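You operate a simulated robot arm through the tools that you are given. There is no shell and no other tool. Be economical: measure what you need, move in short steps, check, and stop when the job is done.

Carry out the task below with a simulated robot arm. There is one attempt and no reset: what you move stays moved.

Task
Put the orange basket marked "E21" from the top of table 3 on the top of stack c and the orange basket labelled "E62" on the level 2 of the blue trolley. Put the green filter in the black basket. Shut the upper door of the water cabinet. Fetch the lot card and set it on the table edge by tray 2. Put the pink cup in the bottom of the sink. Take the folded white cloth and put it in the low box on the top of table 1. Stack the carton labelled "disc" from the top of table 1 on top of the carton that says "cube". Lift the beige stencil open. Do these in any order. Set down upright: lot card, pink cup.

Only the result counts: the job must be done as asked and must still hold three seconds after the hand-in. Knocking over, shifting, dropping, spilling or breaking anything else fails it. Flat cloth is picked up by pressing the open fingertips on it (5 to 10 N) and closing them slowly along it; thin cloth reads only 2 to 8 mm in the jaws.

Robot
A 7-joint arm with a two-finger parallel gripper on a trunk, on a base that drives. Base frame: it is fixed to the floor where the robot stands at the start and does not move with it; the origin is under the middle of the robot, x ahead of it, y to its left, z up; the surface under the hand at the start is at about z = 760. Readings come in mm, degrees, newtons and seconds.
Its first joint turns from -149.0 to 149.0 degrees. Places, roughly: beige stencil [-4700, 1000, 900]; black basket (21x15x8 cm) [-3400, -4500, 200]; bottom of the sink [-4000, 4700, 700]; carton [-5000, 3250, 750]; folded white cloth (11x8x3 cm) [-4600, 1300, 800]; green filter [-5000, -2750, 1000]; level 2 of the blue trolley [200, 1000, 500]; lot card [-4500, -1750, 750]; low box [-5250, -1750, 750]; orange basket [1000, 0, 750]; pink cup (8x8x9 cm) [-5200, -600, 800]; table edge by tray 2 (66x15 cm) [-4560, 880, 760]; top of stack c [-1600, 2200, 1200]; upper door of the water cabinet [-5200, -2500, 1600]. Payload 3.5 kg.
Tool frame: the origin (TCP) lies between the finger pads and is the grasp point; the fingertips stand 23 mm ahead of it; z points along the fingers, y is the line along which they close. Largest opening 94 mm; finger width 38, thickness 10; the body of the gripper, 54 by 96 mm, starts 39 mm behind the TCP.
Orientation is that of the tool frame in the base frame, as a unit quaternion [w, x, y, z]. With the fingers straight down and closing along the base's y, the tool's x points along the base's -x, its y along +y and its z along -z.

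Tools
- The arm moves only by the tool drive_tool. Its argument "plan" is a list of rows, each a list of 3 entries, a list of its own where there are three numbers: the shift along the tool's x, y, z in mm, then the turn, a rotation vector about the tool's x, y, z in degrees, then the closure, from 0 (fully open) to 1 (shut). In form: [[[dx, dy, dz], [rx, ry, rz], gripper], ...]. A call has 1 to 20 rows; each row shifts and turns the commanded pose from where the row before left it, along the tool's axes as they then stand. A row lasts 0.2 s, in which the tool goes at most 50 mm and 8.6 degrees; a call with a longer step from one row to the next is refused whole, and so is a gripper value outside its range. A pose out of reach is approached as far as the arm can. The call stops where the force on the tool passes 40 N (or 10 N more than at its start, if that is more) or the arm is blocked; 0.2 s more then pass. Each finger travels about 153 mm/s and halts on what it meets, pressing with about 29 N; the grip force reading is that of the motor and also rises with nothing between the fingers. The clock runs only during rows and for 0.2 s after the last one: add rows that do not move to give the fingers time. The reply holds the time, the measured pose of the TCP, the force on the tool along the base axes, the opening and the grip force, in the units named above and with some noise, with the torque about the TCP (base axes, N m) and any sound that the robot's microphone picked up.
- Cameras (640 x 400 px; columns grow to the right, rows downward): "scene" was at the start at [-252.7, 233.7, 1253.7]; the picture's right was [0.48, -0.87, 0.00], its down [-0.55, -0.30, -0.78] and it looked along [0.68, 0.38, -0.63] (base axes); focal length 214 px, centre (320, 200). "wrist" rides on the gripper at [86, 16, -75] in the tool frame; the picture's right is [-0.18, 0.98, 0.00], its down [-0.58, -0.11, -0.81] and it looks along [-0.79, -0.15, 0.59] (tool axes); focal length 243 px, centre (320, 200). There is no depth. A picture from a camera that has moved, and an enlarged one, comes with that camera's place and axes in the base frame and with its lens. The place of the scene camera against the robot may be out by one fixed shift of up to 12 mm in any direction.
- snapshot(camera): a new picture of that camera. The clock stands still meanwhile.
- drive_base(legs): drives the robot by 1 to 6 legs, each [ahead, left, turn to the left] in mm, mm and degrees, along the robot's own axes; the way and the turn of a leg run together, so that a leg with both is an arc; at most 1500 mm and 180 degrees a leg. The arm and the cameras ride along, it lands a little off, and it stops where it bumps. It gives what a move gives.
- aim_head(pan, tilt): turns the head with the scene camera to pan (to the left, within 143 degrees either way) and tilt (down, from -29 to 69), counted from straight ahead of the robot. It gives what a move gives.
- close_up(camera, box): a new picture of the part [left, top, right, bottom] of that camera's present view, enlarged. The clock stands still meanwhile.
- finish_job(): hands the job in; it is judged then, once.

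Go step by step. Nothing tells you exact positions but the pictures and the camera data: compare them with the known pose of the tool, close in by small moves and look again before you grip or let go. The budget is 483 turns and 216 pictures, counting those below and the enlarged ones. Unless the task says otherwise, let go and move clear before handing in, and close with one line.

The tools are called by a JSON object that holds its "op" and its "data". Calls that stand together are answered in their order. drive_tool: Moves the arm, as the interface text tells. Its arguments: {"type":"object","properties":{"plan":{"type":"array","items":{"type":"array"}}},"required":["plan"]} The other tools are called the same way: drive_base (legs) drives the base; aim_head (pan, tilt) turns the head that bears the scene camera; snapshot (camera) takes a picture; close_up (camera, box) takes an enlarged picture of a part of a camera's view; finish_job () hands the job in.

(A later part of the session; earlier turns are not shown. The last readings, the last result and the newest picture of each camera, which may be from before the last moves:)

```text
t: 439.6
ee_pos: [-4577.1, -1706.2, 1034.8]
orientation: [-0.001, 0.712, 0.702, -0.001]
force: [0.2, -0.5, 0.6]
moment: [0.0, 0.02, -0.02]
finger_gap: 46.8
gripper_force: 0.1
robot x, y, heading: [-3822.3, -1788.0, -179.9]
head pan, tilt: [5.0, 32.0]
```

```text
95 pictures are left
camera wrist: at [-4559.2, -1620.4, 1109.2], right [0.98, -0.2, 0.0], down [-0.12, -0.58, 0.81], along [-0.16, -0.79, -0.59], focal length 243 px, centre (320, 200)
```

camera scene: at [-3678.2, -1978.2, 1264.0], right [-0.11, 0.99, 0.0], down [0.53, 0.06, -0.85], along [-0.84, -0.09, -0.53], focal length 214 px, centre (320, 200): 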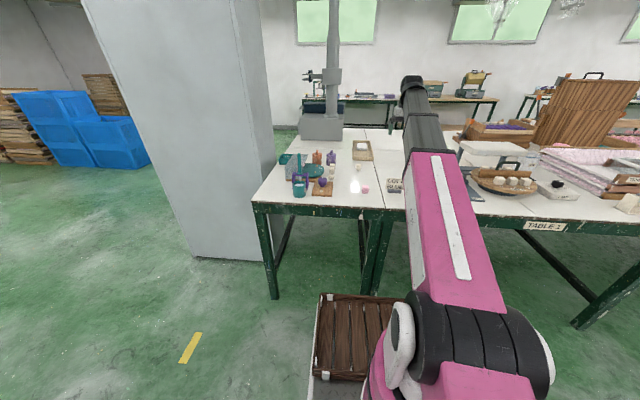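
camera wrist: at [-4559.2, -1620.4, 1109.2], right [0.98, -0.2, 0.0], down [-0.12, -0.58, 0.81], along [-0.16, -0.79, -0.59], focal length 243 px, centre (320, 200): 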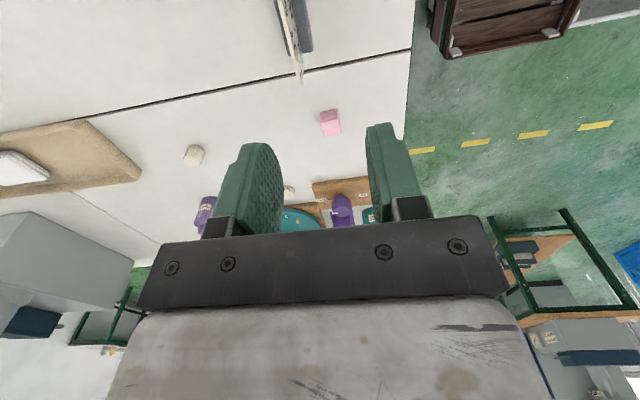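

{"op": "drive_tool", "data": {"plan": [[[-10, -10, 15], [0, 0, 0], 0.5], [[-11, -13, 25], [0, 0, 0], 0.5], [[0, 0, 30], [0, 0, 0], 0.5], [[0, 0, 25], [0, 0, 0], 0.5], [[0, 0, 12], [0, 0, 0], 0.5]]}}

{"op": "snapshot", "data": {"camera": "wrist"}}

```text
t: 440.8
ee_pos: [-4600.9, -1727.6, 926.7]
orientation: [-0.001, 0.712, 0.702, 0.001]
force: [-0.4, -0.4, 0.7]
moment: [0.01, 0.01, 0.02]
finger_gap: 47.0
gripper_force: 0.0
robot x, y, heading: [-3823.9, -1783.3, -179.9]
head pan, tilt: [5.0, 32.0]
```

```text
94 pictures are left
camera wrist: at [-4582.6, -1640.7, 1002.1], right [0.98, -0.2, 0.0], down [-0.12, -0.58, 0.81], along [-0.16, -0.79, -0.59], focal length 243 px, centre (320, 200)
```

wrist: 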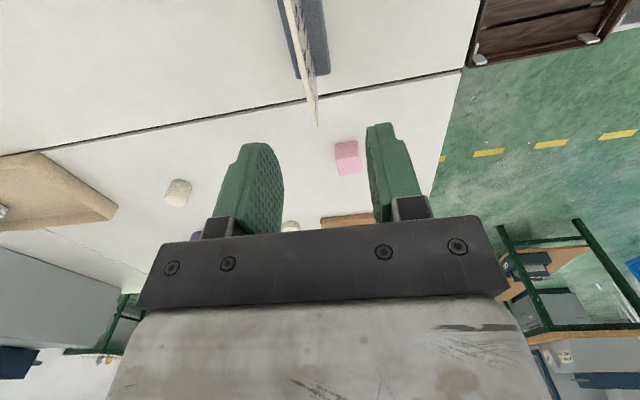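

{"op": "close_up", "data": {"camera": "wrist", "box": [240, 0, 400, 140]}}

```text
2.86 times, centred on (320, 70) of wrist
camera zoom: at [-4582.6, -1640.7, 1002.1], right [0.98, -0.2, 0.0], down [-0.12, -0.58, 0.81], along [-0.16, -0.79, -0.59], focal length 693 px, centre (320, 571)
```

zoom: 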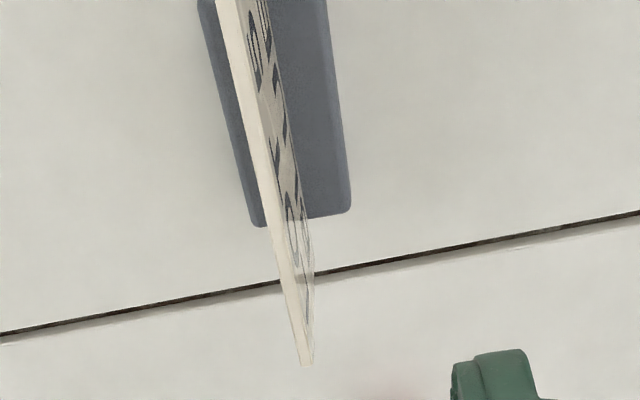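

Card stands vertical at x≈−4610, y −1766…−1685, base below z≈777. Centre, descend to z≈806 and pinch.

{"op": "drive_tool", "data": {"plan": [[[2, -9, 10], [0, 0, 0], 0.5], [[0, 0, 25], [0, 0, 0], 0.5], [[0, 0, 30], [0, 0, 0], 0.5], [[0, 0, 25], [0, 0, 0], 0.5], [[0, 0, 15], [0, 0, 0], 0.5], [[0, 0, 10], [0, 0, 0], 0.5], [[0, 0, 5], [0, 0, 0], 0.5]]}}

{"op": "snapshot", "data": {"camera": "wrist"}}

```text
t: 442.4
ee_pos: [-4611.0, -1724.4, 807.3]
orientation: [-0.001, 0.712, 0.702, 0.0]
force: [1.0, 0.2, 0.1]
moment: [0.02, -0.02, 0.01]
finger_gap: 47.0
gripper_force: 0.0
robot x, y, heading: [-3821.9, -1790.6, -180.0]
head pan, tilt: [5.0, 32.0]
```

```text
92 pictures are left
camera wrist: at [-4591.7, -1638.2, 882.3], right [0.98, -0.2, 0.0], down [-0.12, -0.58, 0.81], along [-0.16, -0.79, -0.59], focal length 243 px, centre (320, 200)
```

wrist: 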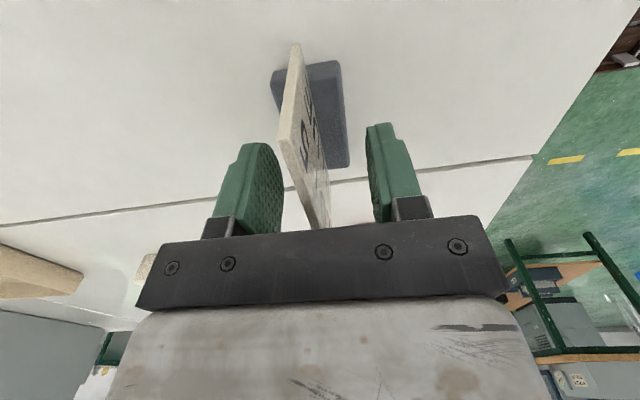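

{"op": "drive_tool", "data": {"plan": [[[0, 3, 0], [0, 0, 0], 0.6], [[0, 0, 0], [0, 0, 0], 0.7], [[0, 0, 0], [0, 0, 0], 0.78], [[0, 0, 0], [0, 0, 0], 0.85], [[0, 0, 0], [0, 0, 0], 0.92], [[0, 0, 0], [0, 0, 0], 1], [[0, 0, 0], [0, 0, 0], 1]]}}

{"op": "drive_tool", "data": {"plan": [[[0, 0, -3], [0, 0, 0], 1], [[0, 0, -6], [0, 0, 0], 1], [[0, 0, -10], [0, 0, 0], 1], [[0, 0, -20], [0, 0, 0], 1], [[0, 0, 0], [0, 0, 0], 1]]}}

{"op": "snapshot", "data": {"camera": "wrist"}}

```text
t: 444.0
ee_pos: [-4606.0, -1724.7, 808.8]
orientation: [-0.002, 0.712, 0.702, 0.0]
force: [0.5, -0.5, -0.1]
moment: [-0.02, -0.01, -0.01]
finger_gap: 3.4
gripper_force: 29.1
robot x, y, heading: [-3825.3, -1789.8, -179.7]
head pan, tilt: [5.0, 32.0]
```

```text
t: 445.2
ee_pos: [-4606.3, -1725.0, 848.2]
orientation: [-0.002, 0.712, 0.702, 0.0]
force: [-0.3, -1.0, -1.2]
moment: [-0.02, -0.01, -0.01]
finger_gap: 3.3
gripper_force: 29.2
robot x, y, heading: [-3824.7, -1786.3, -179.9]
head pan, tilt: [5.0, 32.0]
```

```text
91 pictures are left
camera wrist: at [-4589.5, -1639.1, 922.2], right [0.98, -0.2, 0.0], down [-0.12, -0.58, 0.81], along [-0.16, -0.79, -0.59], focal length 243 px, centre (320, 200)
```

wrist: 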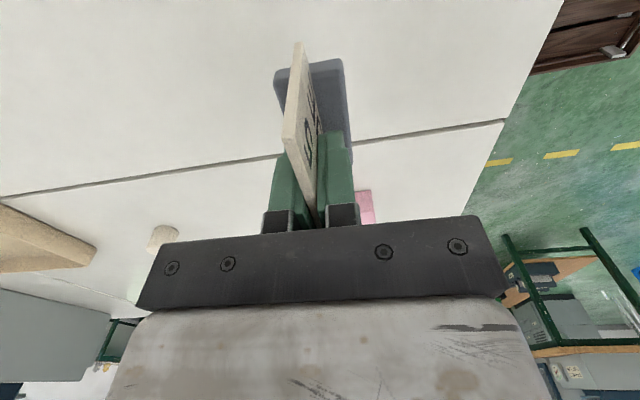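

Card and its base are held. Lift, back off and drive north to tray 2.

{"op": "drive_tool", "data": {"plan": [[[0, 0, -10], [0, 0, 0], 1], [[0, 0, -25], [0, 0, 0], 1], [[0, 0, -35], [0, 0, 0], 1], [[0, 0, -35], [0, 0, 0], 1], [[0, 0, -35], [0, 0, 0], 1], [[0, 0, -20], [0, 0, 0], 1], [[0, 0, -10], [0, 0, 0], 1]]}}

{"op": "drive_base", "data": {"legs": [[-350, 0, 0], [0, -1300, 0], [0, -1370, 0], [240, 0, 0]]}}

{"op": "aim_head", "data": {"pan": 5, "tilt": 35}}

{"op": "snapshot", "data": {"camera": "scene"}}

{"op": "snapshot", "data": {"camera": "wrist"}}

```text
t: 446.8
ee_pos: [-4606.8, -1725.1, 1017.1]
orientation: [-0.001, 0.713, 0.702, -0.001]
force: [0.0, 0.3, -0.1]
moment: [-0.01, -0.01, 0.0]
finger_gap: 3.3
gripper_force: 28.9
robot x, y, heading: [-3821.6, -1785.8, -179.9]
head pan, tilt: [5.0, 32.0]
```

```text
t: 463.2
ee_pos: [-4450.0, 1029.2, 1017.3]
orientation: [-0.002, 0.729, 0.684, 0.0]
force: [-0.3, -0.2, -0.5]
moment: [-0.02, 0.0, 0.0]
finger_gap: 3.4
gripper_force: 29.1
robot x, y, heading: [-3669.9, 930.1, 177.2]
head pan, tilt: [5.0, 32.0]
```

```text
t: 463.8
ee_pos: [-4451.3, 1030.4, 1017.0]
orientation: [-0.001, 0.73, 0.684, 0.0]
force: [0.2, -0.1, -0.2]
moment: [-0.01, -0.01, 0.02]
finger_gap: 3.6
gripper_force: 28.4
robot x, y, heading: [-3669.8, 925.7, 177.2]
head pan, tilt: [5.0, 35.0]
```

```text
90 pictures are left
camera scene: at [-3438.1, 721.2, 1259.4], right [-0.04, 1.0, 0.0], down [0.57, 0.02, -0.82], along [-0.82, -0.03, -0.57], focal length 214 px, centre (320, 200)
```

scene: 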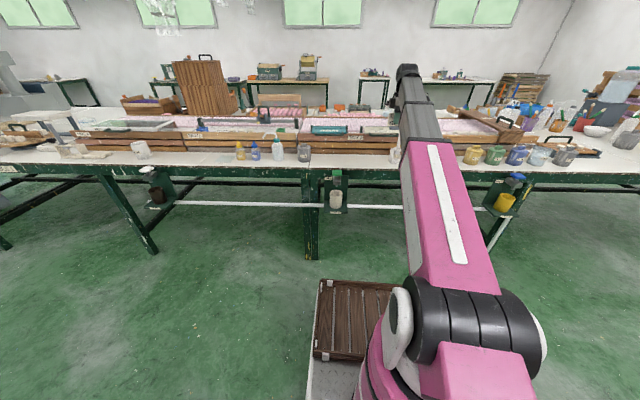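

```text
89 pictures are left
camera wrist: at [-4429.4, 1114.3, 1091.4], right [0.97, -0.25, 0.0], down [-0.15, -0.57, 0.81], along [-0.2, -0.78, -0.59], focal length 243 px, centre (320, 200)
```

wrist: 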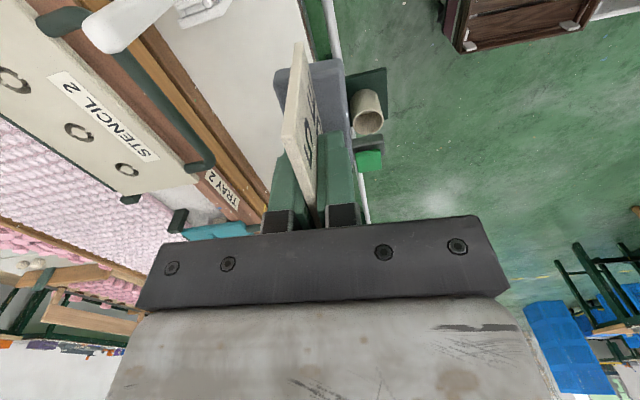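

{"op": "drive_base", "data": {"legs": [[0, 0, 2.8], [95, 115, 0]]}}

{"op": "close_up", "data": {"camera": "scene", "box": [260, 90, 460, 215]}}

{"op": "snapshot", "data": {"camera": "wrist"}}

```text
t: 465.6
ee_pos: [-4550.5, 870.8, 1017.0]
orientation: [-0.001, 0.713, 0.701, 0.001]
force: [-0.2, -0.7, -0.2]
moment: [0.0, -0.03, 0.03]
finger_gap: 3.4
gripper_force: 29.3
robot x, y, heading: [-3769.5, 810.3, -179.9]
head pan, tilt: [5.0, 35.0]
```

```text
3.20 times, centred on (360, 152) of scene
camera zoom: at [-3523.4, 614.4, 1259.4], right [-0.09, 1.0, 0.0], down [0.57, 0.05, -0.82], along [-0.82, -0.07, -0.57], focal length 686 px, centre (192, 352)
```

zoom: 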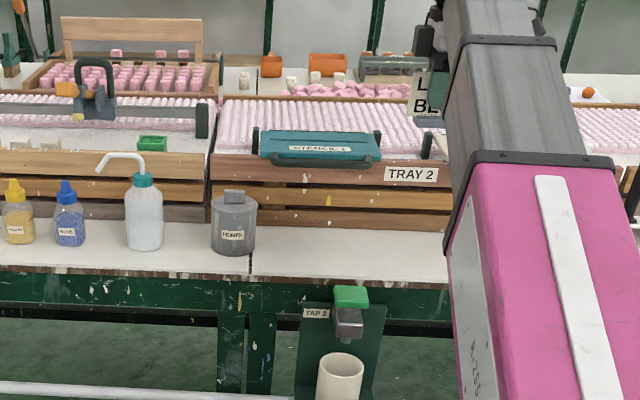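

```text
87 pictures are left
camera wrist: at [-4533.1, 957.7, 1091.4], right [0.98, -0.2, 0.0], down [-0.12, -0.58, 0.81], along [-0.16, -0.79, -0.59], focal length 243 px, centre (320, 200)
```

wrist: 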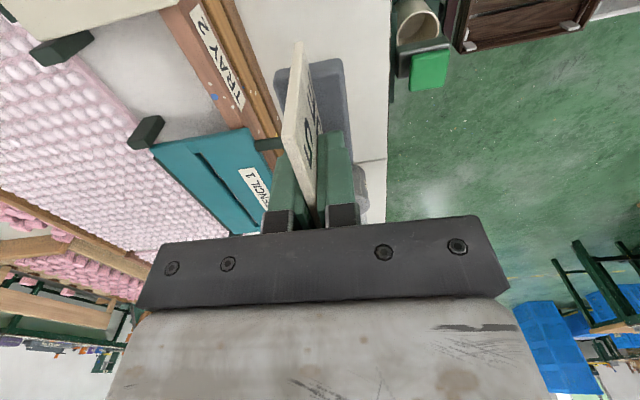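

Clear strip between table edge (−4474) and tray 2 (−4625). Lower the card to the table.

{"op": "drive_tool", "data": {"plan": [[[0, 0, 10], [0, 0, 0], 1], [[0, 0, 25], [0, 0, 0], 1], [[0, 0, 35], [0, 0, 0], 1], [[0, 0, 35], [0, 0, 0], 1], [[0, 0, 35], [0, 0, 0], 1], [[0, 0, 25], [0, 0, 0], 1], [[0, 0, 18], [0, 0, 0], 1], [[0, 0, 10], [0, 0, 0], 1], [[0, 0, 5], [0, 0, 0], 1]]}}

{"op": "drive_tool", "data": {"plan": [[[0, 0, 3], [0, 0, 0], 1], [[0, 0, 3], [0, 0, 0], 1], [[0, 0, 0], [0, 0, 0], 1]]}}

```text
t: 467.6
ee_pos: [-4553.4, 871.4, 819.2]
orientation: [-0.001, 0.713, 0.702, 0.0]
force: [0.1, -0.3, 0.4]
moment: [0.01, -0.01, -0.02]
finger_gap: 3.7
gripper_force: 29.0
robot x, y, heading: [-3768.7, 809.6, -179.8]
head pan, tilt: [5.0, 35.0]
```

```text
t: 468.4
ee_pos: [-4550.6, 871.6, 813.7]
orientation: [-0.001, 0.712, 0.702, 0.0]
force: [0.8, -0.3, -0.1]
moment: [0.05, 0.02, 0.01]
finger_gap: 3.6
gripper_force: 28.8
robot x, y, heading: [-3770.4, 806.6, -180.0]
head pan, tilt: [5.0, 35.0]
```

{"op": "drive_tool", "data": {"plan": [[[0, 0, 1.5], [0, 0, 0], 1], [[0, 0, 1.5], [0, 0, 0], 1], [[0, 0, 1], [0, 0, 0], 1], [[0, 0, 0], [0, 0, 0], 1]]}}

```text
t: 469.4
ee_pos: [-4550.7, 870.9, 807.3]
orientation: [-0.002, 0.713, 0.701, 0.0]
force: [-0.1, -1.2, -1.2]
moment: [-0.01, 0.0, -0.01]
finger_gap: 3.5
gripper_force: 28.9
robot x, y, heading: [-3767.7, 812.5, -179.9]
head pan, tilt: [5.0, 35.0]
```

{"op": "drive_tool", "data": {"plan": [[[0, 0, 1], [0, 0, 0], 1], [[0, 0, 1], [0, 0, 0], 1], [[0, 0, 0], [0, 0, 0], 1]]}}

```text
t: 470.2
ee_pos: [-4550.3, 871.4, 807.2]
orientation: [-0.002, 0.712, 0.702, -0.001]
force: [-2.5, 2.3, 24.8]
moment: [-0.03, 0.0, 0.01]
finger_gap: 3.3
gripper_force: 29.4
robot x, y, heading: [-3768.8, 807.5, -180.0]
head pan, tilt: [5.0, 35.0]
```

On the table. Ease, open gently and rise.

{"op": "drive_tool", "data": {"plan": [[[0, 0, -1], [0, 0, 0], 1], [[0, 0, 0], [0, 0, 0], 0.93], [[0, 0, 0], [0, 0, 0], 0.86], [[0, 0, 0], [0, 0, 0], 0.75], [[0, 0, 0], [0, 0, 0], 0.6], [[0, 0, 0], [0, 0, 0], 0.6], [[0, 0, -8], [0, 0, 0], 0.6], [[0, 0, -20], [0, 0, 0], 0.6], [[0, 0, -30], [0, 0, 0], 0.6], [[0, 0, -35], [0, 0, 0], 0.6], [[0, 0, -35], [0, 0, 0], 0.6], [[0, 0, -35], [0, 0, 0], 0.6], [[0, 0, -30], [0, 0, 0], 0.6], [[0, 0, -12], [0, 0, 0], 0.6]]}}

{"op": "snapshot", "data": {"camera": "wrist"}}

```text
t: 473.2
ee_pos: [-4551.9, 871.4, 1012.6]
orientation: [-0.001, 0.712, 0.702, -0.001]
force: [0.1, 0.4, -0.2]
moment: [0.0, -0.01, -0.02]
finger_gap: 37.4
gripper_force: 0.1
robot x, y, heading: [-3767.6, 807.6, -179.9]
head pan, tilt: [5.0, 35.0]
```

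```text
86 pictures are left
camera wrist: at [-4533.7, 957.3, 1087.2], right [0.98, -0.2, 0.0], down [-0.12, -0.58, 0.81], along [-0.16, -0.79, -0.59], focal length 243 px, centre (320, 200)
```

wrist: 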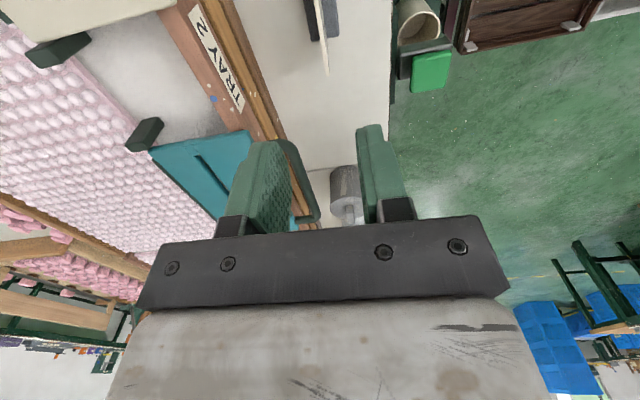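

The card stands upright by tray 2. Now the beige stencil: back off, unyaw the hand, and inspect it.

{"op": "drive_base", "data": {"legs": [[-150, -80, 0]]}}

{"op": "drive_tool", "data": {"plan": [[[0, 0, 0], [0, 0, 4], 0.6], [[0, 0, 0], [0, 0, 7], 0.6], [[0, 0, 0], [0, 0, 8], 0.6], [[0, 0, 0], [0, 0, 8], 0.6], [[0, 0, 0], [0, 0, 8], 0.6], [[0, 0, 0], [0, 0, 8], 0.6], [[0, 0, 0], [0, 0, 8], 0.6], [[0, 0, 0], [0, 0, 8], 0.6], [[0, 0, 0], [0, 0, 8], 0.6], [[0, 0, 0], [0, 0, 8], 0.6], [[0, 0, 0], [0, 0, 8], 0.6], [[0, 0, 0], [0, 0, 7], 0.6]]}}

{"op": "aim_head", "data": {"pan": 12, "tilt": 32}}

{"op": "snapshot", "data": {"camera": "wrist"}}

{"op": "snapshot", "data": {"camera": "scene"}}

```text
t: 474.6
ee_pos: [-4403.7, 951.0, 1012.8]
orientation: [-0.001, 0.712, 0.702, 0.0]
force: [-0.3, -0.8, 0.0]
moment: [0.02, 0.0, 0.01]
finger_gap: 37.5
gripper_force: 0.0
robot x, y, heading: [-3622.9, 891.9, -179.9]
head pan, tilt: [5.0, 35.0]
```

```text
t: 477.2
ee_pos: [-4404.7, 951.4, 1012.2]
orientation: [-0.001, 1.0, -0.009, 0.0]
force: [0.5, -0.8, -0.6]
moment: [0.05, -0.03, -0.02]
finger_gap: 37.5
gripper_force: 0.1
robot x, y, heading: [-3617.5, 892.5, -179.8]
head pan, tilt: [5.0, 35.0]
```

```text
t: 477.9
ee_pos: [-4405.2, 951.2, 1013.3]
orientation: [0.0, 1.0, -0.007, -0.001]
force: [0.4, 0.3, 1.1]
moment: [-0.02, -0.01, 0.01]
finger_gap: 37.7
gripper_force: 0.1
robot x, y, heading: [-3617.5, 889.6, -179.9]
head pan, tilt: [12.0, 32.0]
```

```text
85 pictures are left
camera wrist: at [-4317.5, 933.7, 1086.6], right [-0.2, -0.98, 0.0], down [-0.58, 0.12, 0.81], along [-0.79, 0.16, -0.59], focal length 243 px, centre (320, 200)
```

wrist: 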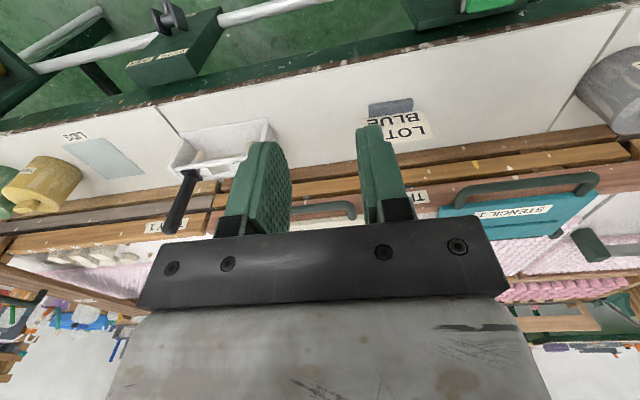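

```text
84 pictures are left
camera scene: at [-3375.6, 683.9, 1264.0], right [-0.21, 0.98, 0.0], down [0.52, 0.11, -0.85], along [-0.83, -0.18, -0.53], focal length 214 px, centre (320, 200)
```

scene: 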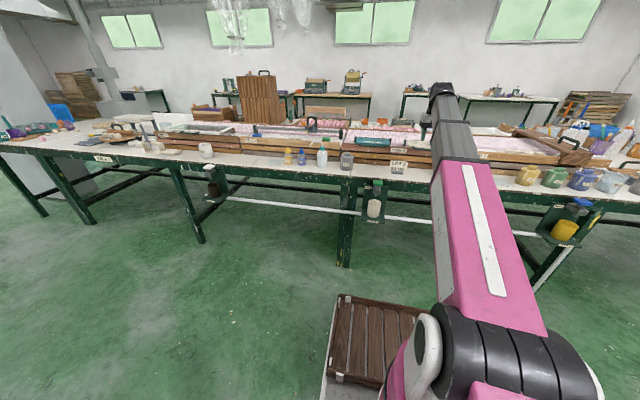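

{"op": "drive_base", "data": {"legs": [[-170, -40, 0]]}}

{"op": "close_up", "data": {"camera": "wrist", "box": [180, 80, 460, 235]}}

{"op": "aim_head", "data": {"pan": -12, "tilt": 32}}

{"op": "snapshot", "data": {"camera": "scene"}}

```text
t: 479.4
ee_pos: [-4235.3, 989.0, 1012.4]
orientation: [-0.001, 1.0, -0.006, -0.001]
force: [1.4, -0.3, 0.3]
moment: [0.01, -0.02, 0.01]
finger_gap: 37.6
gripper_force: 0.0
robot x, y, heading: [-3455.7, 932.8, -179.9]
head pan, tilt: [12.0, 32.0]
```

```text
2.29 times, centred on (320, 158) of wrist
camera zoom: at [-4148.6, 973.0, 1086.6], right [-0.2, -0.98, 0.0], down [-0.58, 0.11, 0.81], along [-0.79, 0.16, -0.59], focal length 555 px, centre (320, 297)
```

zoom: 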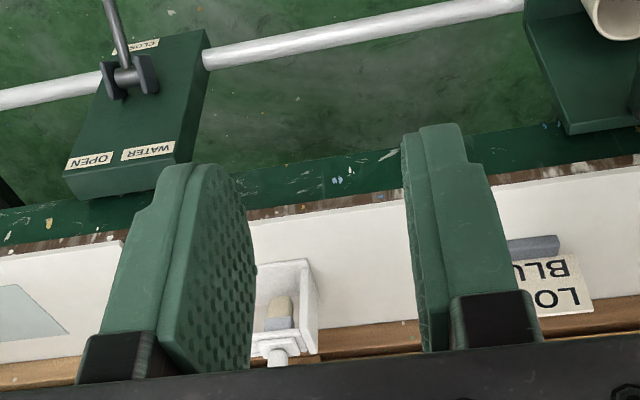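

```text
t: 480.3
ee_pos: [-4236.1, 991.0, 1013.4]
orientation: [-0.001, 1.0, -0.005, -0.001]
force: [0.0, 0.2, 0.0]
moment: [-0.01, -0.02, -0.03]
finger_gap: 37.5
gripper_force: 0.2
robot x, y, heading: [-3452.1, 927.2, -179.6]
head pan, tilt: [-12.0, 32.0]
```

```text
82 pictures are left
camera scene: at [-3206.4, 762.0, 1264.0], right [0.2, 0.98, 0.0], down [0.52, -0.11, -0.85], along [-0.83, 0.17, -0.53], focal length 214 px, centre (320, 200)
```

scene: 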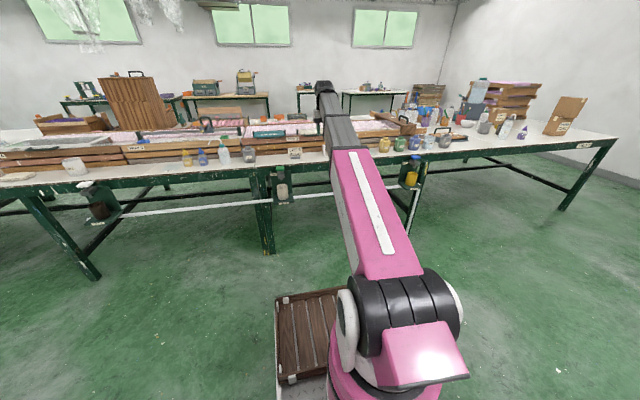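

{"op": "close_up", "data": {"camera": "scene", "box": [500, 70, 640, 170]}}

{"op": "drive_base", "data": {"legs": [[0, -330, 0]]}}

{"op": "aim_head", "data": {"pan": 5, "tilt": 30}}

{"op": "close_up", "data": {"camera": "scene", "box": [230, 110, 390, 210]}}

```text
4.00 times, centred on (570, 120) of scene
camera zoom: at [-3206.4, 762.0, 1264.0], right [0.2, 0.98, 0.0], down [0.52, -0.11, -0.85], along [-0.83, 0.17, -0.53], focal length 858 px, centre (-680, 520)
```

zoom: 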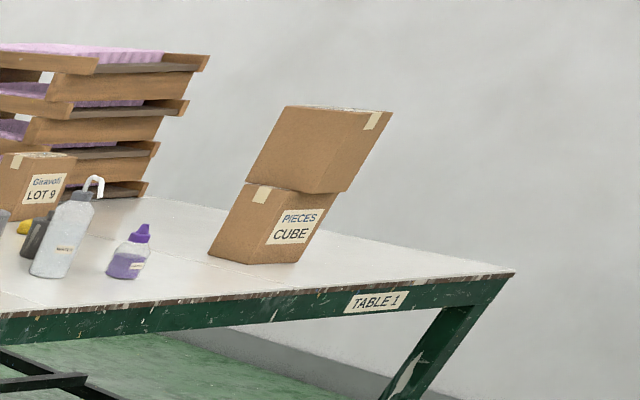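

```text
t: 482.5
ee_pos: [-4236.2, 1329.8, 1012.6]
orientation: [-0.001, 1.0, -0.006, 0.0]
force: [0.6, 0.2, 0.2]
moment: [0.03, 0.0, 0.0]
finger_gap: 37.5
gripper_force: 0.0
robot x, y, heading: [-3456.5, 1269.5, -179.6]
head pan, tilt: [-12.0, 32.0]
```

```text
t: 483.3
ee_pos: [-4236.3, 1329.4, 1011.7]
orientation: [-0.001, 1.0, -0.006, -0.002]
force: [0.2, -0.1, -0.2]
moment: [0.03, -0.01, 0.0]
finger_gap: 37.7
gripper_force: 0.0
robot x, y, heading: [-3451.3, 1272.7, -179.6]
head pan, tilt: [5.0, 30.0]
```

```text
4.00 times, centred on (310, 160) of scene
camera zoom: at [-3210.2, 1076.1, 1267.1], right [-0.09, 1.0, 0.0], down [0.5, 0.05, -0.87], along [-0.86, -0.08, -0.5], focal length 858 px, centre (360, 360)
```

zoom: 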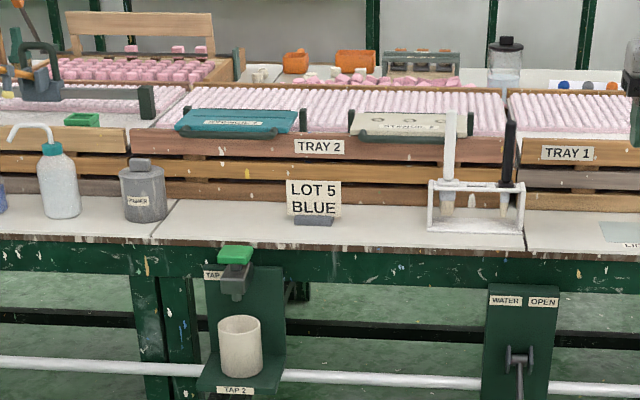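

Cartons and card look right. Now a close wrist look at the beige stencil's handle from above.

{"op": "drive_base", "data": {"legs": [[0, 300, 0], [230, 0, 0]]}}

{"op": "drive_tool", "data": {"plan": [[[0, 0, -10], [0, 0, 0], 0.6], [[0, 0, -25], [0, 0, 0], 0.6], [[0, 0, -25], [0, 0, 0], 0.6], [[0, 0, -10], [0, 0, 0], 0.6]]}}

{"op": "snapshot", "data": {"camera": "wrist"}}

```text
t: 486.7
ee_pos: [-4468.9, 1027.1, 1011.5]
orientation: [-0.001, 1.0, -0.006, -0.001]
force: [-0.4, 0.9, -1.4]
moment: [-0.02, 0.0, 0.01]
finger_gap: 37.3
gripper_force: 0.1
robot x, y, heading: [-3686.6, 971.8, -179.4]
head pan, tilt: [5.0, 30.0]
```

```text
t: 487.6
ee_pos: [-4471.2, 1026.8, 1076.3]
orientation: [-0.003, 1.0, -0.006, -0.006]
force: [-4.9, 2.0, -11.6]
moment: [0.18, 0.52, -0.02]
finger_gap: 37.5
gripper_force: 0.0
robot x, y, heading: [-3682.9, 966.6, -179.8]
head pan, tilt: [5.0, 30.0]
stopped in row 4: the force on the tool passed its limit at 48 N (the readings are from after the stop); the commanded pose is now the measured one
```

```text
79 pictures are left
camera wrist: at [-4382.6, 1008.9, 1148.7], right [-0.2, -0.98, 0.0], down [-0.57, 0.11, 0.81], along [-0.8, 0.16, -0.58], focal length 243 px, centre (320, 200)
```

wrist: 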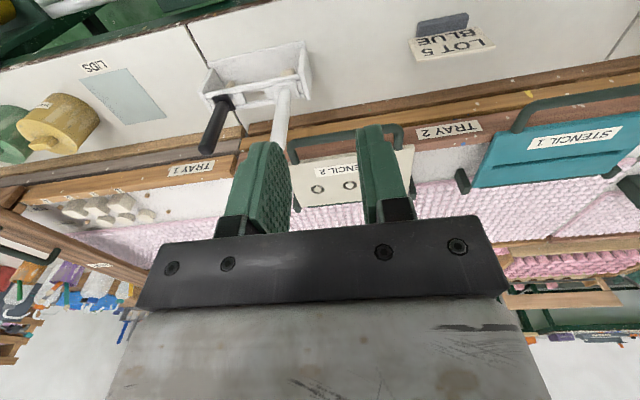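

{"op": "close_up", "data": {"camera": "wrist", "box": [270, 100, 430, 220]}}

{"op": "close_up", "data": {"camera": "wrist", "box": [440, 70, 640, 220]}}

```text
3.33 times, centred on (350, 160) of wrist
camera zoom: at [-4382.6, 1008.9, 1148.7], right [-0.2, -0.98, 0.0], down [-0.57, 0.11, 0.81], along [-0.8, 0.16, -0.58], focal length 809 px, centre (220, 333)
```

zoom: 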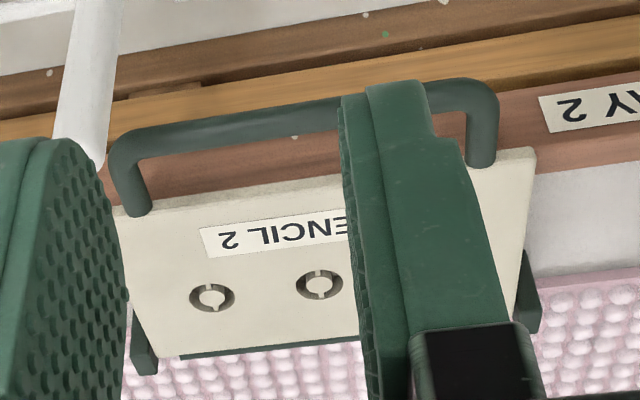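

```text
2.67 times, centred on (540, 145) of wrist
camera zoom: at [-4382.6, 1008.9, 1148.7], right [-0.2, -0.98, 0.0], down [-0.57, 0.11, 0.81], along [-0.8, 0.16, -0.58], focal length 647 px, centre (-267, 347)
```

zoom: 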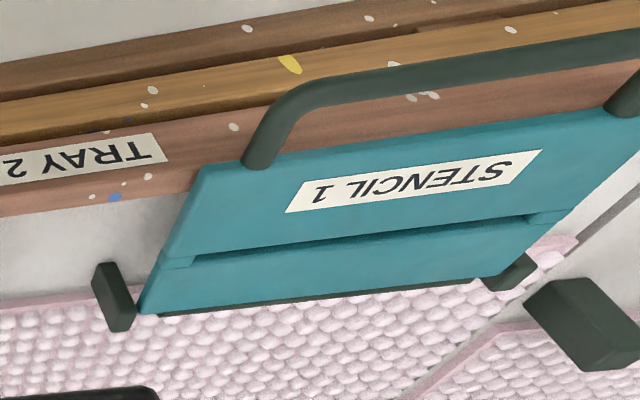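

Geometry is clear: the beige stencil's U-handle bar is at x≈−4604, z≈887, y 948–1094; hinge at the rear x≈−4785. I'll pinch the bar from above (yaw +90°, away from the brush) and lift it along an arc.

{"op": "drive_tool", "data": {"plan": [[[0, 0, 15], [0, 0, 4], 0.6], [[0, 0, 20], [0, 0, 7], 0.6], [[0, 0, 20], [0, 0, 8], 0.6], [[0, 0, 10], [0, 0, 8], 0.6], [[0, 0, 0], [0, 0, 8], 0.6], [[0, 0, 0], [0, 0, 8], 0.6], [[0, 0, 0], [0, 0, 8], 0.6], [[0, 0, 0], [0, 0, 8], 0.6], [[0, 0, 0], [0, 0, 8], 0.6], [[0, 0, 0], [0, 0, 8], 0.6], [[0, 0, 0], [0, 0, 8], 0.6], [[0, 0, 0], [0, 0, 7], 0.6]]}}

{"op": "drive_base", "data": {"legs": [[150, 0, 0]]}}

{"op": "snapshot", "data": {"camera": "wrist"}}

```text
t: 490.2
ee_pos: [-4471.5, 1026.3, 1010.0]
orientation: [-0.002, -0.701, 0.713, 0.006]
force: [-0.5, -0.6, 0.4]
moment: [-0.03, -0.01, 0.04]
finger_gap: 37.4
gripper_force: 0.1
robot x, y, heading: [-3683.6, 962.4, -179.6]
head pan, tilt: [5.0, 30.0]
```

```text
t: 491.6
ee_pos: [-4622.5, 1026.0, 1010.0]
orientation: [-0.001, -0.702, 0.712, 0.005]
force: [0.4, 0.6, -0.3]
moment: [-0.01, 0.01, -0.01]
finger_gap: 37.7
gripper_force: 0.0
robot x, y, heading: [-3834.3, 966.3, -179.8]
head pan, tilt: [5.0, 30.0]
```

```text
76 pictures are left
camera wrist: at [-4638.8, 940.0, 1084.8], right [-0.98, 0.2, 0.01], down [0.13, 0.58, 0.81], along [0.15, 0.79, -0.59], focal length 243 px, centre (320, 200)
```

wrist: 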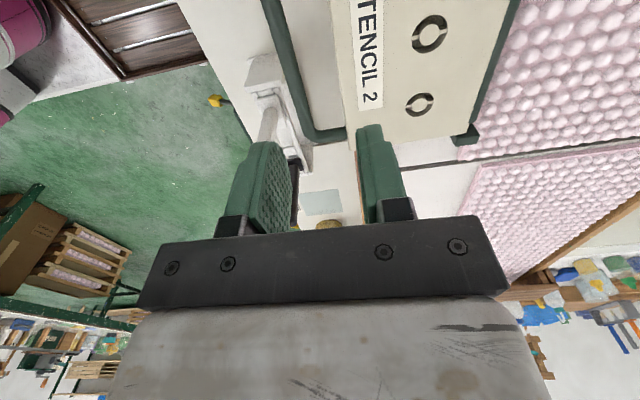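

{"op": "drive_tool", "data": {"plan": [[[12, -9, 10], [0, 0, 0], 0.6], [[14, -10, 20], [0, 0, 0], 0.6], [[0, 0, 20], [0, 0, 0], 0.6], [[0, 0, 10], [0, 0, 0], 0.6]]}}

{"op": "snapshot", "data": {"camera": "wrist"}}

```text
t: 492.6
ee_pos: [-4604.1, 1000.4, 950.1]
orientation: [-0.002, -0.702, 0.712, 0.006]
force: [0.0, -0.3, 0.5]
moment: [-0.01, 0.0, -0.02]
finger_gap: 37.4
gripper_force: 0.1
robot x, y, heading: [-3831.5, 967.7, -179.8]
head pan, tilt: [5.0, 30.0]
```

```text
75 pictures are left
camera wrist: at [-4621.2, 913.7, 1024.6], right [-0.98, 0.2, 0.01], down [0.13, 0.58, 0.81], along [0.15, 0.79, -0.59], focal length 243 px, centre (320, 200)
```

wrist: 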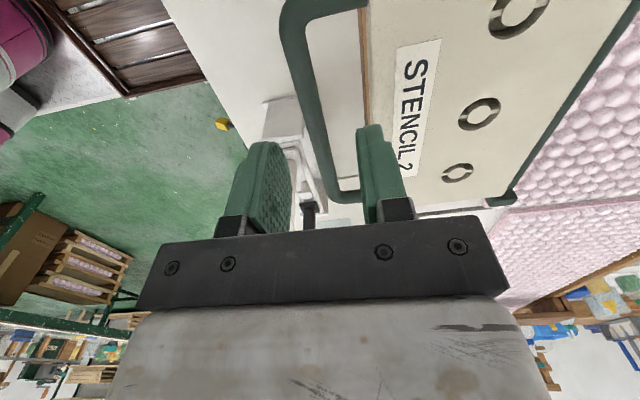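

{"op": "drive_tool", "data": {"plan": [[[0, -3, 15], [0, 0, 0], 0.6], [[0, 0, 20], [0, 0, 0], 0.6], [[0, 0, 15], [0, 0, 0], 0.6], [[0, 0, 12], [0, 0, 0], 0.6], [[0, 0, 6], [0, 0, 0], 0.6]]}}

{"op": "snapshot", "data": {"camera": "wrist"}}

```text
t: 493.8
ee_pos: [-4602.6, 999.6, 882.1]
orientation: [-0.002, -0.702, 0.712, 0.007]
force: [1.0, -0.1, 0.2]
moment: [0.01, 0.01, -0.03]
finger_gap: 37.3
gripper_force: 0.0
robot x, y, heading: [-3839.4, 966.6, -179.9]
head pan, tilt: [5.0, 30.0]
```

```text
74 pictures are left
camera wrist: at [-4618.5, 913.4, 956.0], right [-0.98, 0.2, 0.01], down [0.13, 0.58, 0.81], along [0.15, 0.79, -0.59], focal length 243 px, centre (320, 200)
```

wrist: 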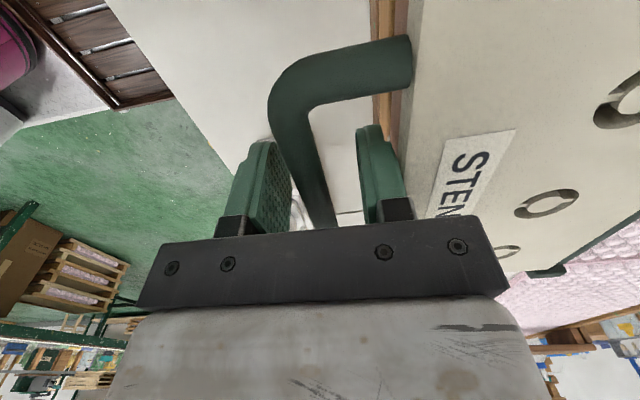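

The bar sits between the fingers. Close on it.

{"op": "drive_tool", "data": {"plan": [[[0, 0, 0], [0, 0, 0], 0.7], [[0, 0, 0], [0, 0, 0], 0.78], [[0, 0, 0], [0, 0, 0], 0.85], [[0, 0, 0], [0, 0, 0], 0.92], [[0, 0, 0], [0, 0, 0], 1], [[0, 0, 0], [0, 0, 0], 1]]}}

```text
t: 495.2
ee_pos: [-4600.5, 999.1, 882.4]
orientation: [-0.001, -0.703, 0.711, 0.005]
force: [16.3, -0.2, -1.3]
moment: [-0.02, 0.12, 1.73]
finger_gap: 13.3
gripper_force: 44.8
robot x, y, heading: [-3835.8, 966.7, -179.5]
head pan, tilt: [5.0, 30.0]
```

Gripped (13 mm). Lift the first 20° along the arc in small steps and check forces.

{"op": "drive_tool", "data": {"plan": [[[0, 0.6, -8], [0, 0, 0], 1], [[0, 1.0, -8], [0, 0, 0], 1], [[0, 1.4, -8], [0, 0, 0], 1], [[0, 1.6, -8], [0, 0, 0], 1], [[0, 2.2, -8], [0, 0, 0], 1], [[0, 2.4, -8], [0, 0, 0], 1], [[0, 0, 0], [0, 0, 0], 1]]}}

{"op": "snapshot", "data": {"camera": "wrist"}}

```text
t: 496.8
ee_pos: [-4608.8, 999.3, 931.2]
orientation: [-0.001, -0.702, 0.712, 0.004]
force: [35.3, -5.2, 10.6]
moment: [-0.66, 0.17, 1.71]
finger_gap: 13.0
gripper_force: 44.9
robot x, y, heading: [-3836.3, 969.3, -179.7]
head pan, tilt: [5.0, 30.0]
```

```text
73 pictures are left
camera wrist: at [-4625.0, 913.4, 1004.8], right [-0.98, 0.2, 0.01], down [0.12, 0.58, 0.81], along [0.15, 0.79, -0.59], focal length 243 px, centre (320, 200)
```

wrist: 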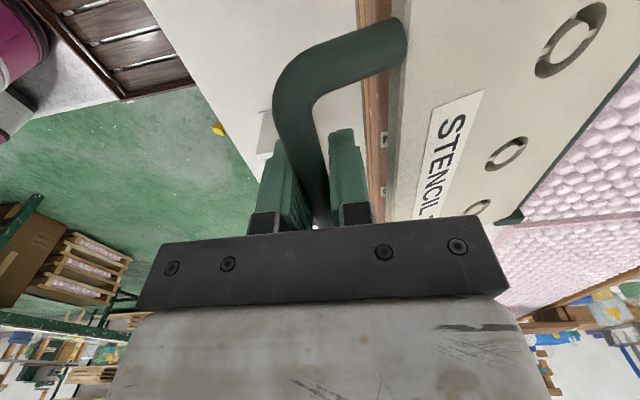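

Stencil lifts. The x force shows I'm pulling slightly too far in; correct +4 mm in x and continue in steps.

{"op": "drive_tool", "data": {"plan": [[[0, -4, 0], [0, 0, 0], 1], [[0, 1.5, -7], [0, 0, 0], 1], [[0, 1.8, -7], [0, 0, 0], 1], [[0, 0, 0], [0, 0, 0], 1]]}}

```text
t: 497.8
ee_pos: [-4613.4, 999.8, 945.5]
orientation: [-0.004, -0.702, 0.712, 0.006]
force: [-27.1, -9.7, -13.0]
moment: [-0.69, -0.15, 1.76]
finger_gap: 13.0
gripper_force: 44.6
robot x, y, heading: [-3836.0, 967.1, -179.5]
head pan, tilt: [5.0, 30.0]
```

Arm is stiff; refined arc: radius ≈195 mm, hinge ≈(−4795, 876). Correct by −2 mm and continue in short steps.

{"op": "drive_tool", "data": {"plan": [[[0, 2, 0], [0, 0, 0], 1], [[0, 2.8, -6.8], [0, 0, 0], 1], [[0, 2.9, -6.7], [0, 0, 0], 1], [[0, 0, 0], [0, 0, 0], 1]]}}

```text
t: 498.8
ee_pos: [-4620.5, 1000.4, 958.2]
orientation: [-0.004, -0.703, 0.711, 0.006]
force: [-30.0, -16.0, -17.2]
moment: [-0.32, -0.18, 1.77]
finger_gap: 12.7
gripper_force: 44.8
robot x, y, heading: [-3831.9, 967.4, -179.6]
head pan, tilt: [5.0, 30.0]
```

{"op": "drive_tool", "data": {"plan": [[[1, 2.3, 1.0], [0, 0, 0], 1], [[0, 3.7, -7.4], [0, 0, 0], 1], [[0, 4.0, -7.3], [0, 0, 0], 1], [[0, 4.4, -7.0], [0, 0, 0], 1], [[0, 4.7, -6.9], [0, 0, 0], 1], [[0, 0, 0], [0, 0, 0], 1]]}}

```text
t: 500.2
ee_pos: [-4637.2, 999.3, 984.4]
orientation: [-0.002, -0.703, 0.712, 0.005]
force: [-18.2, -0.5, -16.0]
moment: [-0.44, -0.1, 1.7]
finger_gap: 13.2
gripper_force: 45.4
robot x, y, heading: [-3836.9, 969.5, -179.5]
head pan, tilt: [5.0, 30.0]
```

{"op": "drive_tool", "data": {"plan": [[[0, 11.3, -12.5], [-3, 0, 0], 1], [[0, 11.8, -11.7], [-3, 0, 0], 1], [[0, 0, 0], [0, 0, 0], 1]]}}

```text
t: 500.8
ee_pos: [-4660.8, 999.6, 1008.4]
orientation: [-0.037, -0.702, 0.71, 0.041]
force: [-8.0, 0.2, -9.7]
moment: [0.33, 0.1, 1.84]
finger_gap: 12.8
gripper_force: 45.5
robot x, y, heading: [-3836.1, 967.0, -179.4]
head pan, tilt: [5.0, 30.0]
stopped in row 3: the force on the tool passed its limit at 41 N (the readings are from after the stop); the commanded pose is now the measured one
```

{"op": "drive_tool", "data": {"plan": [[[0, 6.5, -4.3], [-1.5, 0, 0], 1], [[0, 6.5, -4.3], [-1.5, 0, 0], 1], [[0, 7, -3.3], [-1.5, 0, 0], 1], [[0, 7, -3.3], [-1.5, 0, 0], 1], [[0, 0, 0], [0, 0, 0], 1]]}}

```text
t: 502.0
ee_pos: [-4684.7, 999.4, 1027.9]
orientation: [-0.073, -0.698, 0.708, 0.077]
force: [-17.5, 2.1, -33.8]
moment: [0.43, 0.0, 1.65]
finger_gap: 12.6
gripper_force: 44.7
robot x, y, heading: [-3836.4, 964.9, -179.8]
head pan, tilt: [5.0, 30.0]
```

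{"op": "drive_tool", "data": {"plan": [[[0, 0.8, 2.3], [0, 0, 0], 1], [[0, 7.5, -2.4], [-1.5, 0, 0], 1], [[0, 7.5, -2.4], [-1.5, 0, 0], 1], [[0, 7.7, -1.3], [-1.5, 0, 0], 1], [[0, 7.8, -1.3], [-1.5, 0, 0], 1], [[0, 0, 0], [0, 0, 0], 1]]}}

{"op": "snapshot", "data": {"camera": "wrist"}}

```text
t: 503.4
ee_pos: [-4713.7, 999.8, 1040.9]
orientation: [-0.109, -0.694, 0.702, 0.114]
force: [-7.7, -2.9, -31.4]
moment: [-0.14, -0.03, 1.88]
finger_gap: 13.0
gripper_force: 44.8
robot x, y, heading: [-3835.0, 963.0, -179.8]
head pan, tilt: [5.0, 30.0]
```

```text
72 pictures are left
camera wrist: at [-4707.1, 913.1, 1115.7], right [-0.93, 0.19, 0.31], down [0.36, 0.57, 0.73], along [-0.03, 0.8, -0.6], focal length 243 px, centre (320, 200)
```

wrist: 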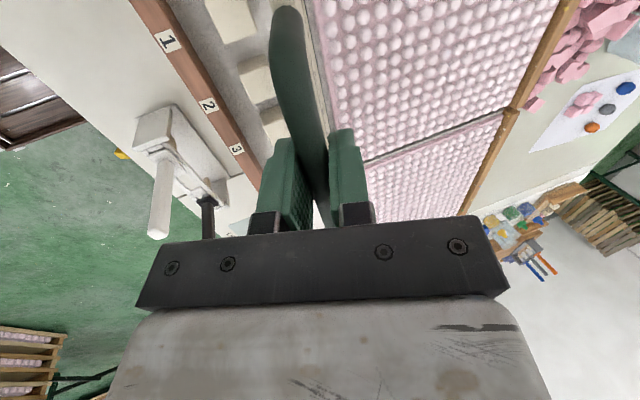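

{"op": "drive_tool", "data": {"plan": [[[0, 0.1, 2.2], [0, 0, 0], 1], [[0, 7.7, -0.2], [-1.5, 0, 0], 1], [[0, 7.8, -0.2], [-1.5, 0, 0], 1], [[0, 7.6, 0.9], [-1.5, 0, 0], 1], [[0, 7.7, 0.9], [-1.5, 0, 0], 1], [[0, 0, 0], [0, 0, 0], 1]]}}

```text
t: 504.8
ee_pos: [-4743.3, 1000.3, 1047.1]
orientation: [-0.145, -0.688, 0.695, 0.151]
force: [-0.7, -13.5, -33.2]
moment: [0.59, -0.03, 1.61]
finger_gap: 12.7
gripper_force: 45.1
robot x, y, heading: [-3835.5, 968.6, -179.2]
head pan, tilt: [5.0, 30.0]
```

{"op": "drive_tool", "data": {"plan": [[[1, -0.5, 2.2], [0, 0, 0], 1], [[0, 7.5, 1.9], [-1.5, 0, 0], 1], [[0, 7.5, 1.9], [-1.5, 0, 0], 1], [[0, 7.1, 3], [-1.5, 0, 0], 1], [[0, 7.2, 3], [-1.5, 0, 0], 1], [[0, 0, 0], [0, 0, 0], 1]]}}

```text
t: 506.0
ee_pos: [-4769.8, 1000.4, 1047.5]
orientation: [-0.175, -0.68, 0.688, 0.181]
force: [0.7, -2.3, -5.4]
moment: [0.38, 0.01, 0.55]
finger_gap: 12.4
gripper_force: 44.8
robot x, y, heading: [-3838.8, 966.5, -179.8]
head pan, tilt: [5.0, 30.0]
stopped in row 5: the force on the tool passed its limit at 47 N (the readings are from after the stop); the commanded pose is now the measured one
```

{"op": "drive_tool", "data": {"plan": [[[0, 6.5, 4], [0, 0, 0], 1], [[0, 6.5, 4], [0, 0, 0], 1], [[0, 6.2, 4.4], [0, 0, 0], 1], [[0, 6.2, 4.4], [0, 0, 0], 1], [[0, 0, 0], [0, 0, 0], 1]]}}

{"op": "snapshot", "data": {"camera": "scene"}}

```text
t: 506.8
ee_pos: [-4784.8, 999.3, 1045.2]
orientation: [-0.172, -0.682, 0.688, 0.179]
force: [5.7, -1.5, 3.2]
moment: [0.25, -0.05, 0.46]
finger_gap: 12.6
gripper_force: 45.0
robot x, y, heading: [-3838.1, 967.3, -179.7]
head pan, tilt: [5.0, 30.0]
stopped in row 3: the force on the tool passed its limit at 45 N (the readings are from after the stop); the commanded pose is now the measured one
```

```text
71 pictures are left
camera scene: at [-3592.8, 772.0, 1267.1], right [-0.09, 1.0, 0.0], down [0.5, 0.05, -0.87], along [-0.86, -0.08, -0.5], focal length 214 px, centre (320, 200)
```

scene: 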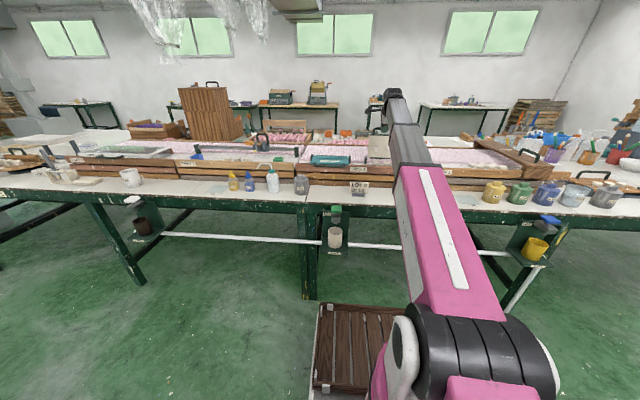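

The stencil is about vertical now. Try to bring it a bit further past vertical.

{"op": "drive_tool", "data": {"plan": [[[0, 3, 2], [0, 0, 0], 1], [[0, 3, 2], [0, 0, 0], 1], [[0, 0, 0], [0, 0, 0], 1]]}}

```text
t: 507.3
ee_pos: [-4784.5, 1000.3, 1044.9]
orientation: [-0.169, -0.682, 0.689, 0.176]
force: [13.9, -1.0, 12.6]
moment: [0.26, -0.14, 0.42]
finger_gap: 12.5
gripper_force: 44.8
robot x, y, heading: [-3834.1, 966.0, -179.8]
head pan, tilt: [5.0, 30.0]
stopped in row 2: the force on the tool passed its limit at 44 N (the readings are from after the stop); the commanded pose is now the measured one
```

{"op": "close_up", "data": {"camera": "scene", "box": [300, 80, 440, 200]}}

{"op": "snapshot", "data": {"camera": "wrist"}}

```text
3.33 times, centred on (370, 140) of scene
camera zoom: at [-3591.7, 772.0, 1267.0], right [-0.09, 1.0, 0.0], down [0.5, 0.05, -0.87], along [-0.86, -0.08, -0.5], focal length 715 px, centre (153, 400)
```

zoom: 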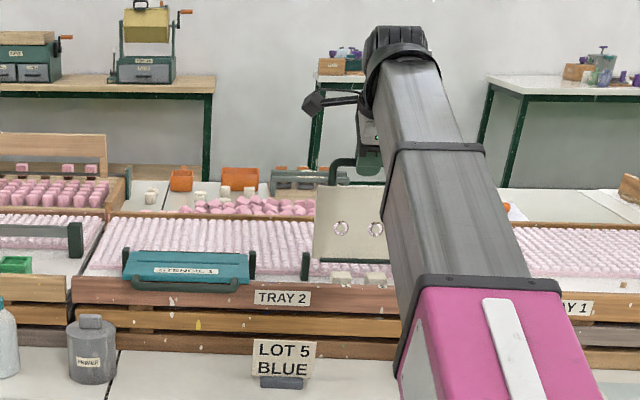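

```text
69 pictures are left
camera wrist: at [-4764.0, 913.2, 1117.3], right [-0.86, 0.19, 0.47], down [0.48, 0.57, 0.66], along [-0.14, 0.8, -0.59], focal length 243 px, centre (320, 200)
```

wrist: 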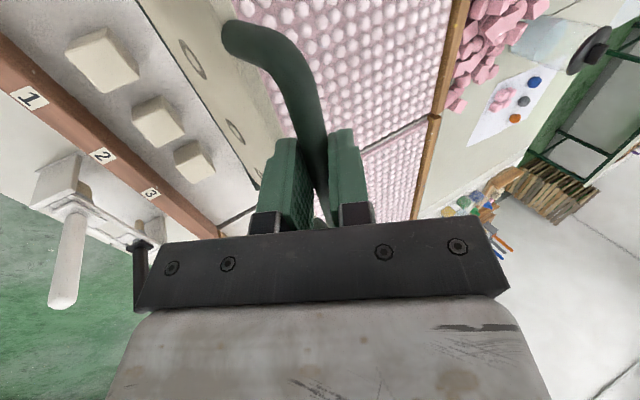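

The stencil has rotated about 100° and resists further motion (its stop). Loosen the grip slightly while still straddling the bar to see whether it stays.

{"op": "drive_tool", "data": {"plan": [[[0, 0, 0], [0, 0, 0], 0.82], [[0, 0, 0], [0, 0, 0], 0.75], [[0, 0, 0], [0, 0, 0], 0.65], [[0, 0, 0], [0, 0, 0], 0.65], [[0, 0, 0], [0, 0, 0], 0.65]]}}

{"op": "snapshot", "data": {"camera": "wrist"}}

```text
t: 508.5
ee_pos: [-4786.0, 999.2, 1043.4]
orientation: [-0.169, -0.682, 0.689, 0.176]
force: [-0.8, 0.5, 1.2]
moment: [0.0, 0.0, -0.01]
finger_gap: 32.7
gripper_force: 0.1
robot x, y, heading: [-3837.8, 962.2, -179.4]
head pan, tilt: [5.0, 30.0]
```

```text
68 pictures are left
camera wrist: at [-4766.1, 913.3, 1116.1], right [-0.86, 0.19, 0.47], down [0.49, 0.57, 0.66], along [-0.14, 0.8, -0.59], focal length 243 px, centre (320, 200)
```

wrist: 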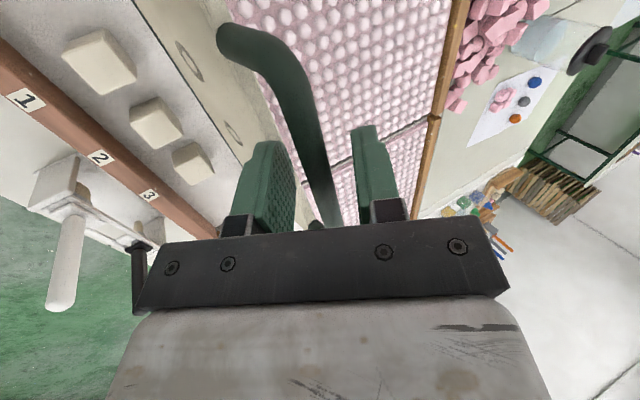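

It stays open on its own. Withdraw along the tool axis.

{"op": "drive_tool", "data": {"plan": [[[0, 0, -6], [0, 0, 0], 0.65], [[0, 0, -12], [0, 0, 0], 0.65], [[0, 0, -20], [0, 0, 0], 0.65], [[0, 0, -20], [0, 0, 0], 0.65], [[0, 0, -15], [0, 0, 0], 0.65]]}}

{"op": "drive_base", "data": {"legs": [[-400, 0, 0]]}}

{"op": "close_up", "data": {"camera": "scene", "box": [300, 90, 440, 200]}}

```text
t: 509.7
ee_pos: [-4751.9, 999.1, 1108.2]
orientation: [-0.17, -0.682, 0.69, 0.175]
force: [0.2, -0.4, -0.4]
moment: [0.02, 0.0, 0.03]
finger_gap: 33.3
gripper_force: 0.0
robot x, y, heading: [-3838.0, 965.4, -179.7]
head pan, tilt: [5.0, 30.0]
```

```text
t: 512.2
ee_pos: [-4355.9, 999.2, 1107.8]
orientation: [-0.17, -0.682, 0.689, 0.176]
force: [0.4, -0.6, 0.9]
moment: [-0.02, -0.01, -0.01]
finger_gap: 32.8
gripper_force: 0.0
robot x, y, heading: [-3438.7, 969.2, -179.4]
head pan, tilt: [5.0, 30.0]
```

```text
3.64 times, centred on (370, 145) of scene
camera zoom: at [-3196.1, 774.7, 1267.1], right [-0.09, 1.0, 0.0], down [0.5, 0.05, -0.87], along [-0.86, -0.08, -0.5], focal length 780 px, centre (138, 400)
```

zoom: 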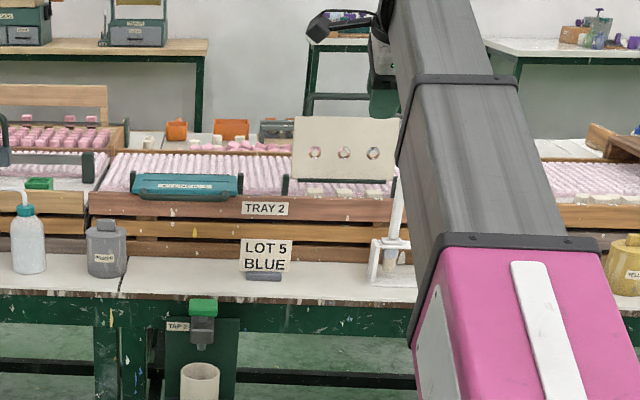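

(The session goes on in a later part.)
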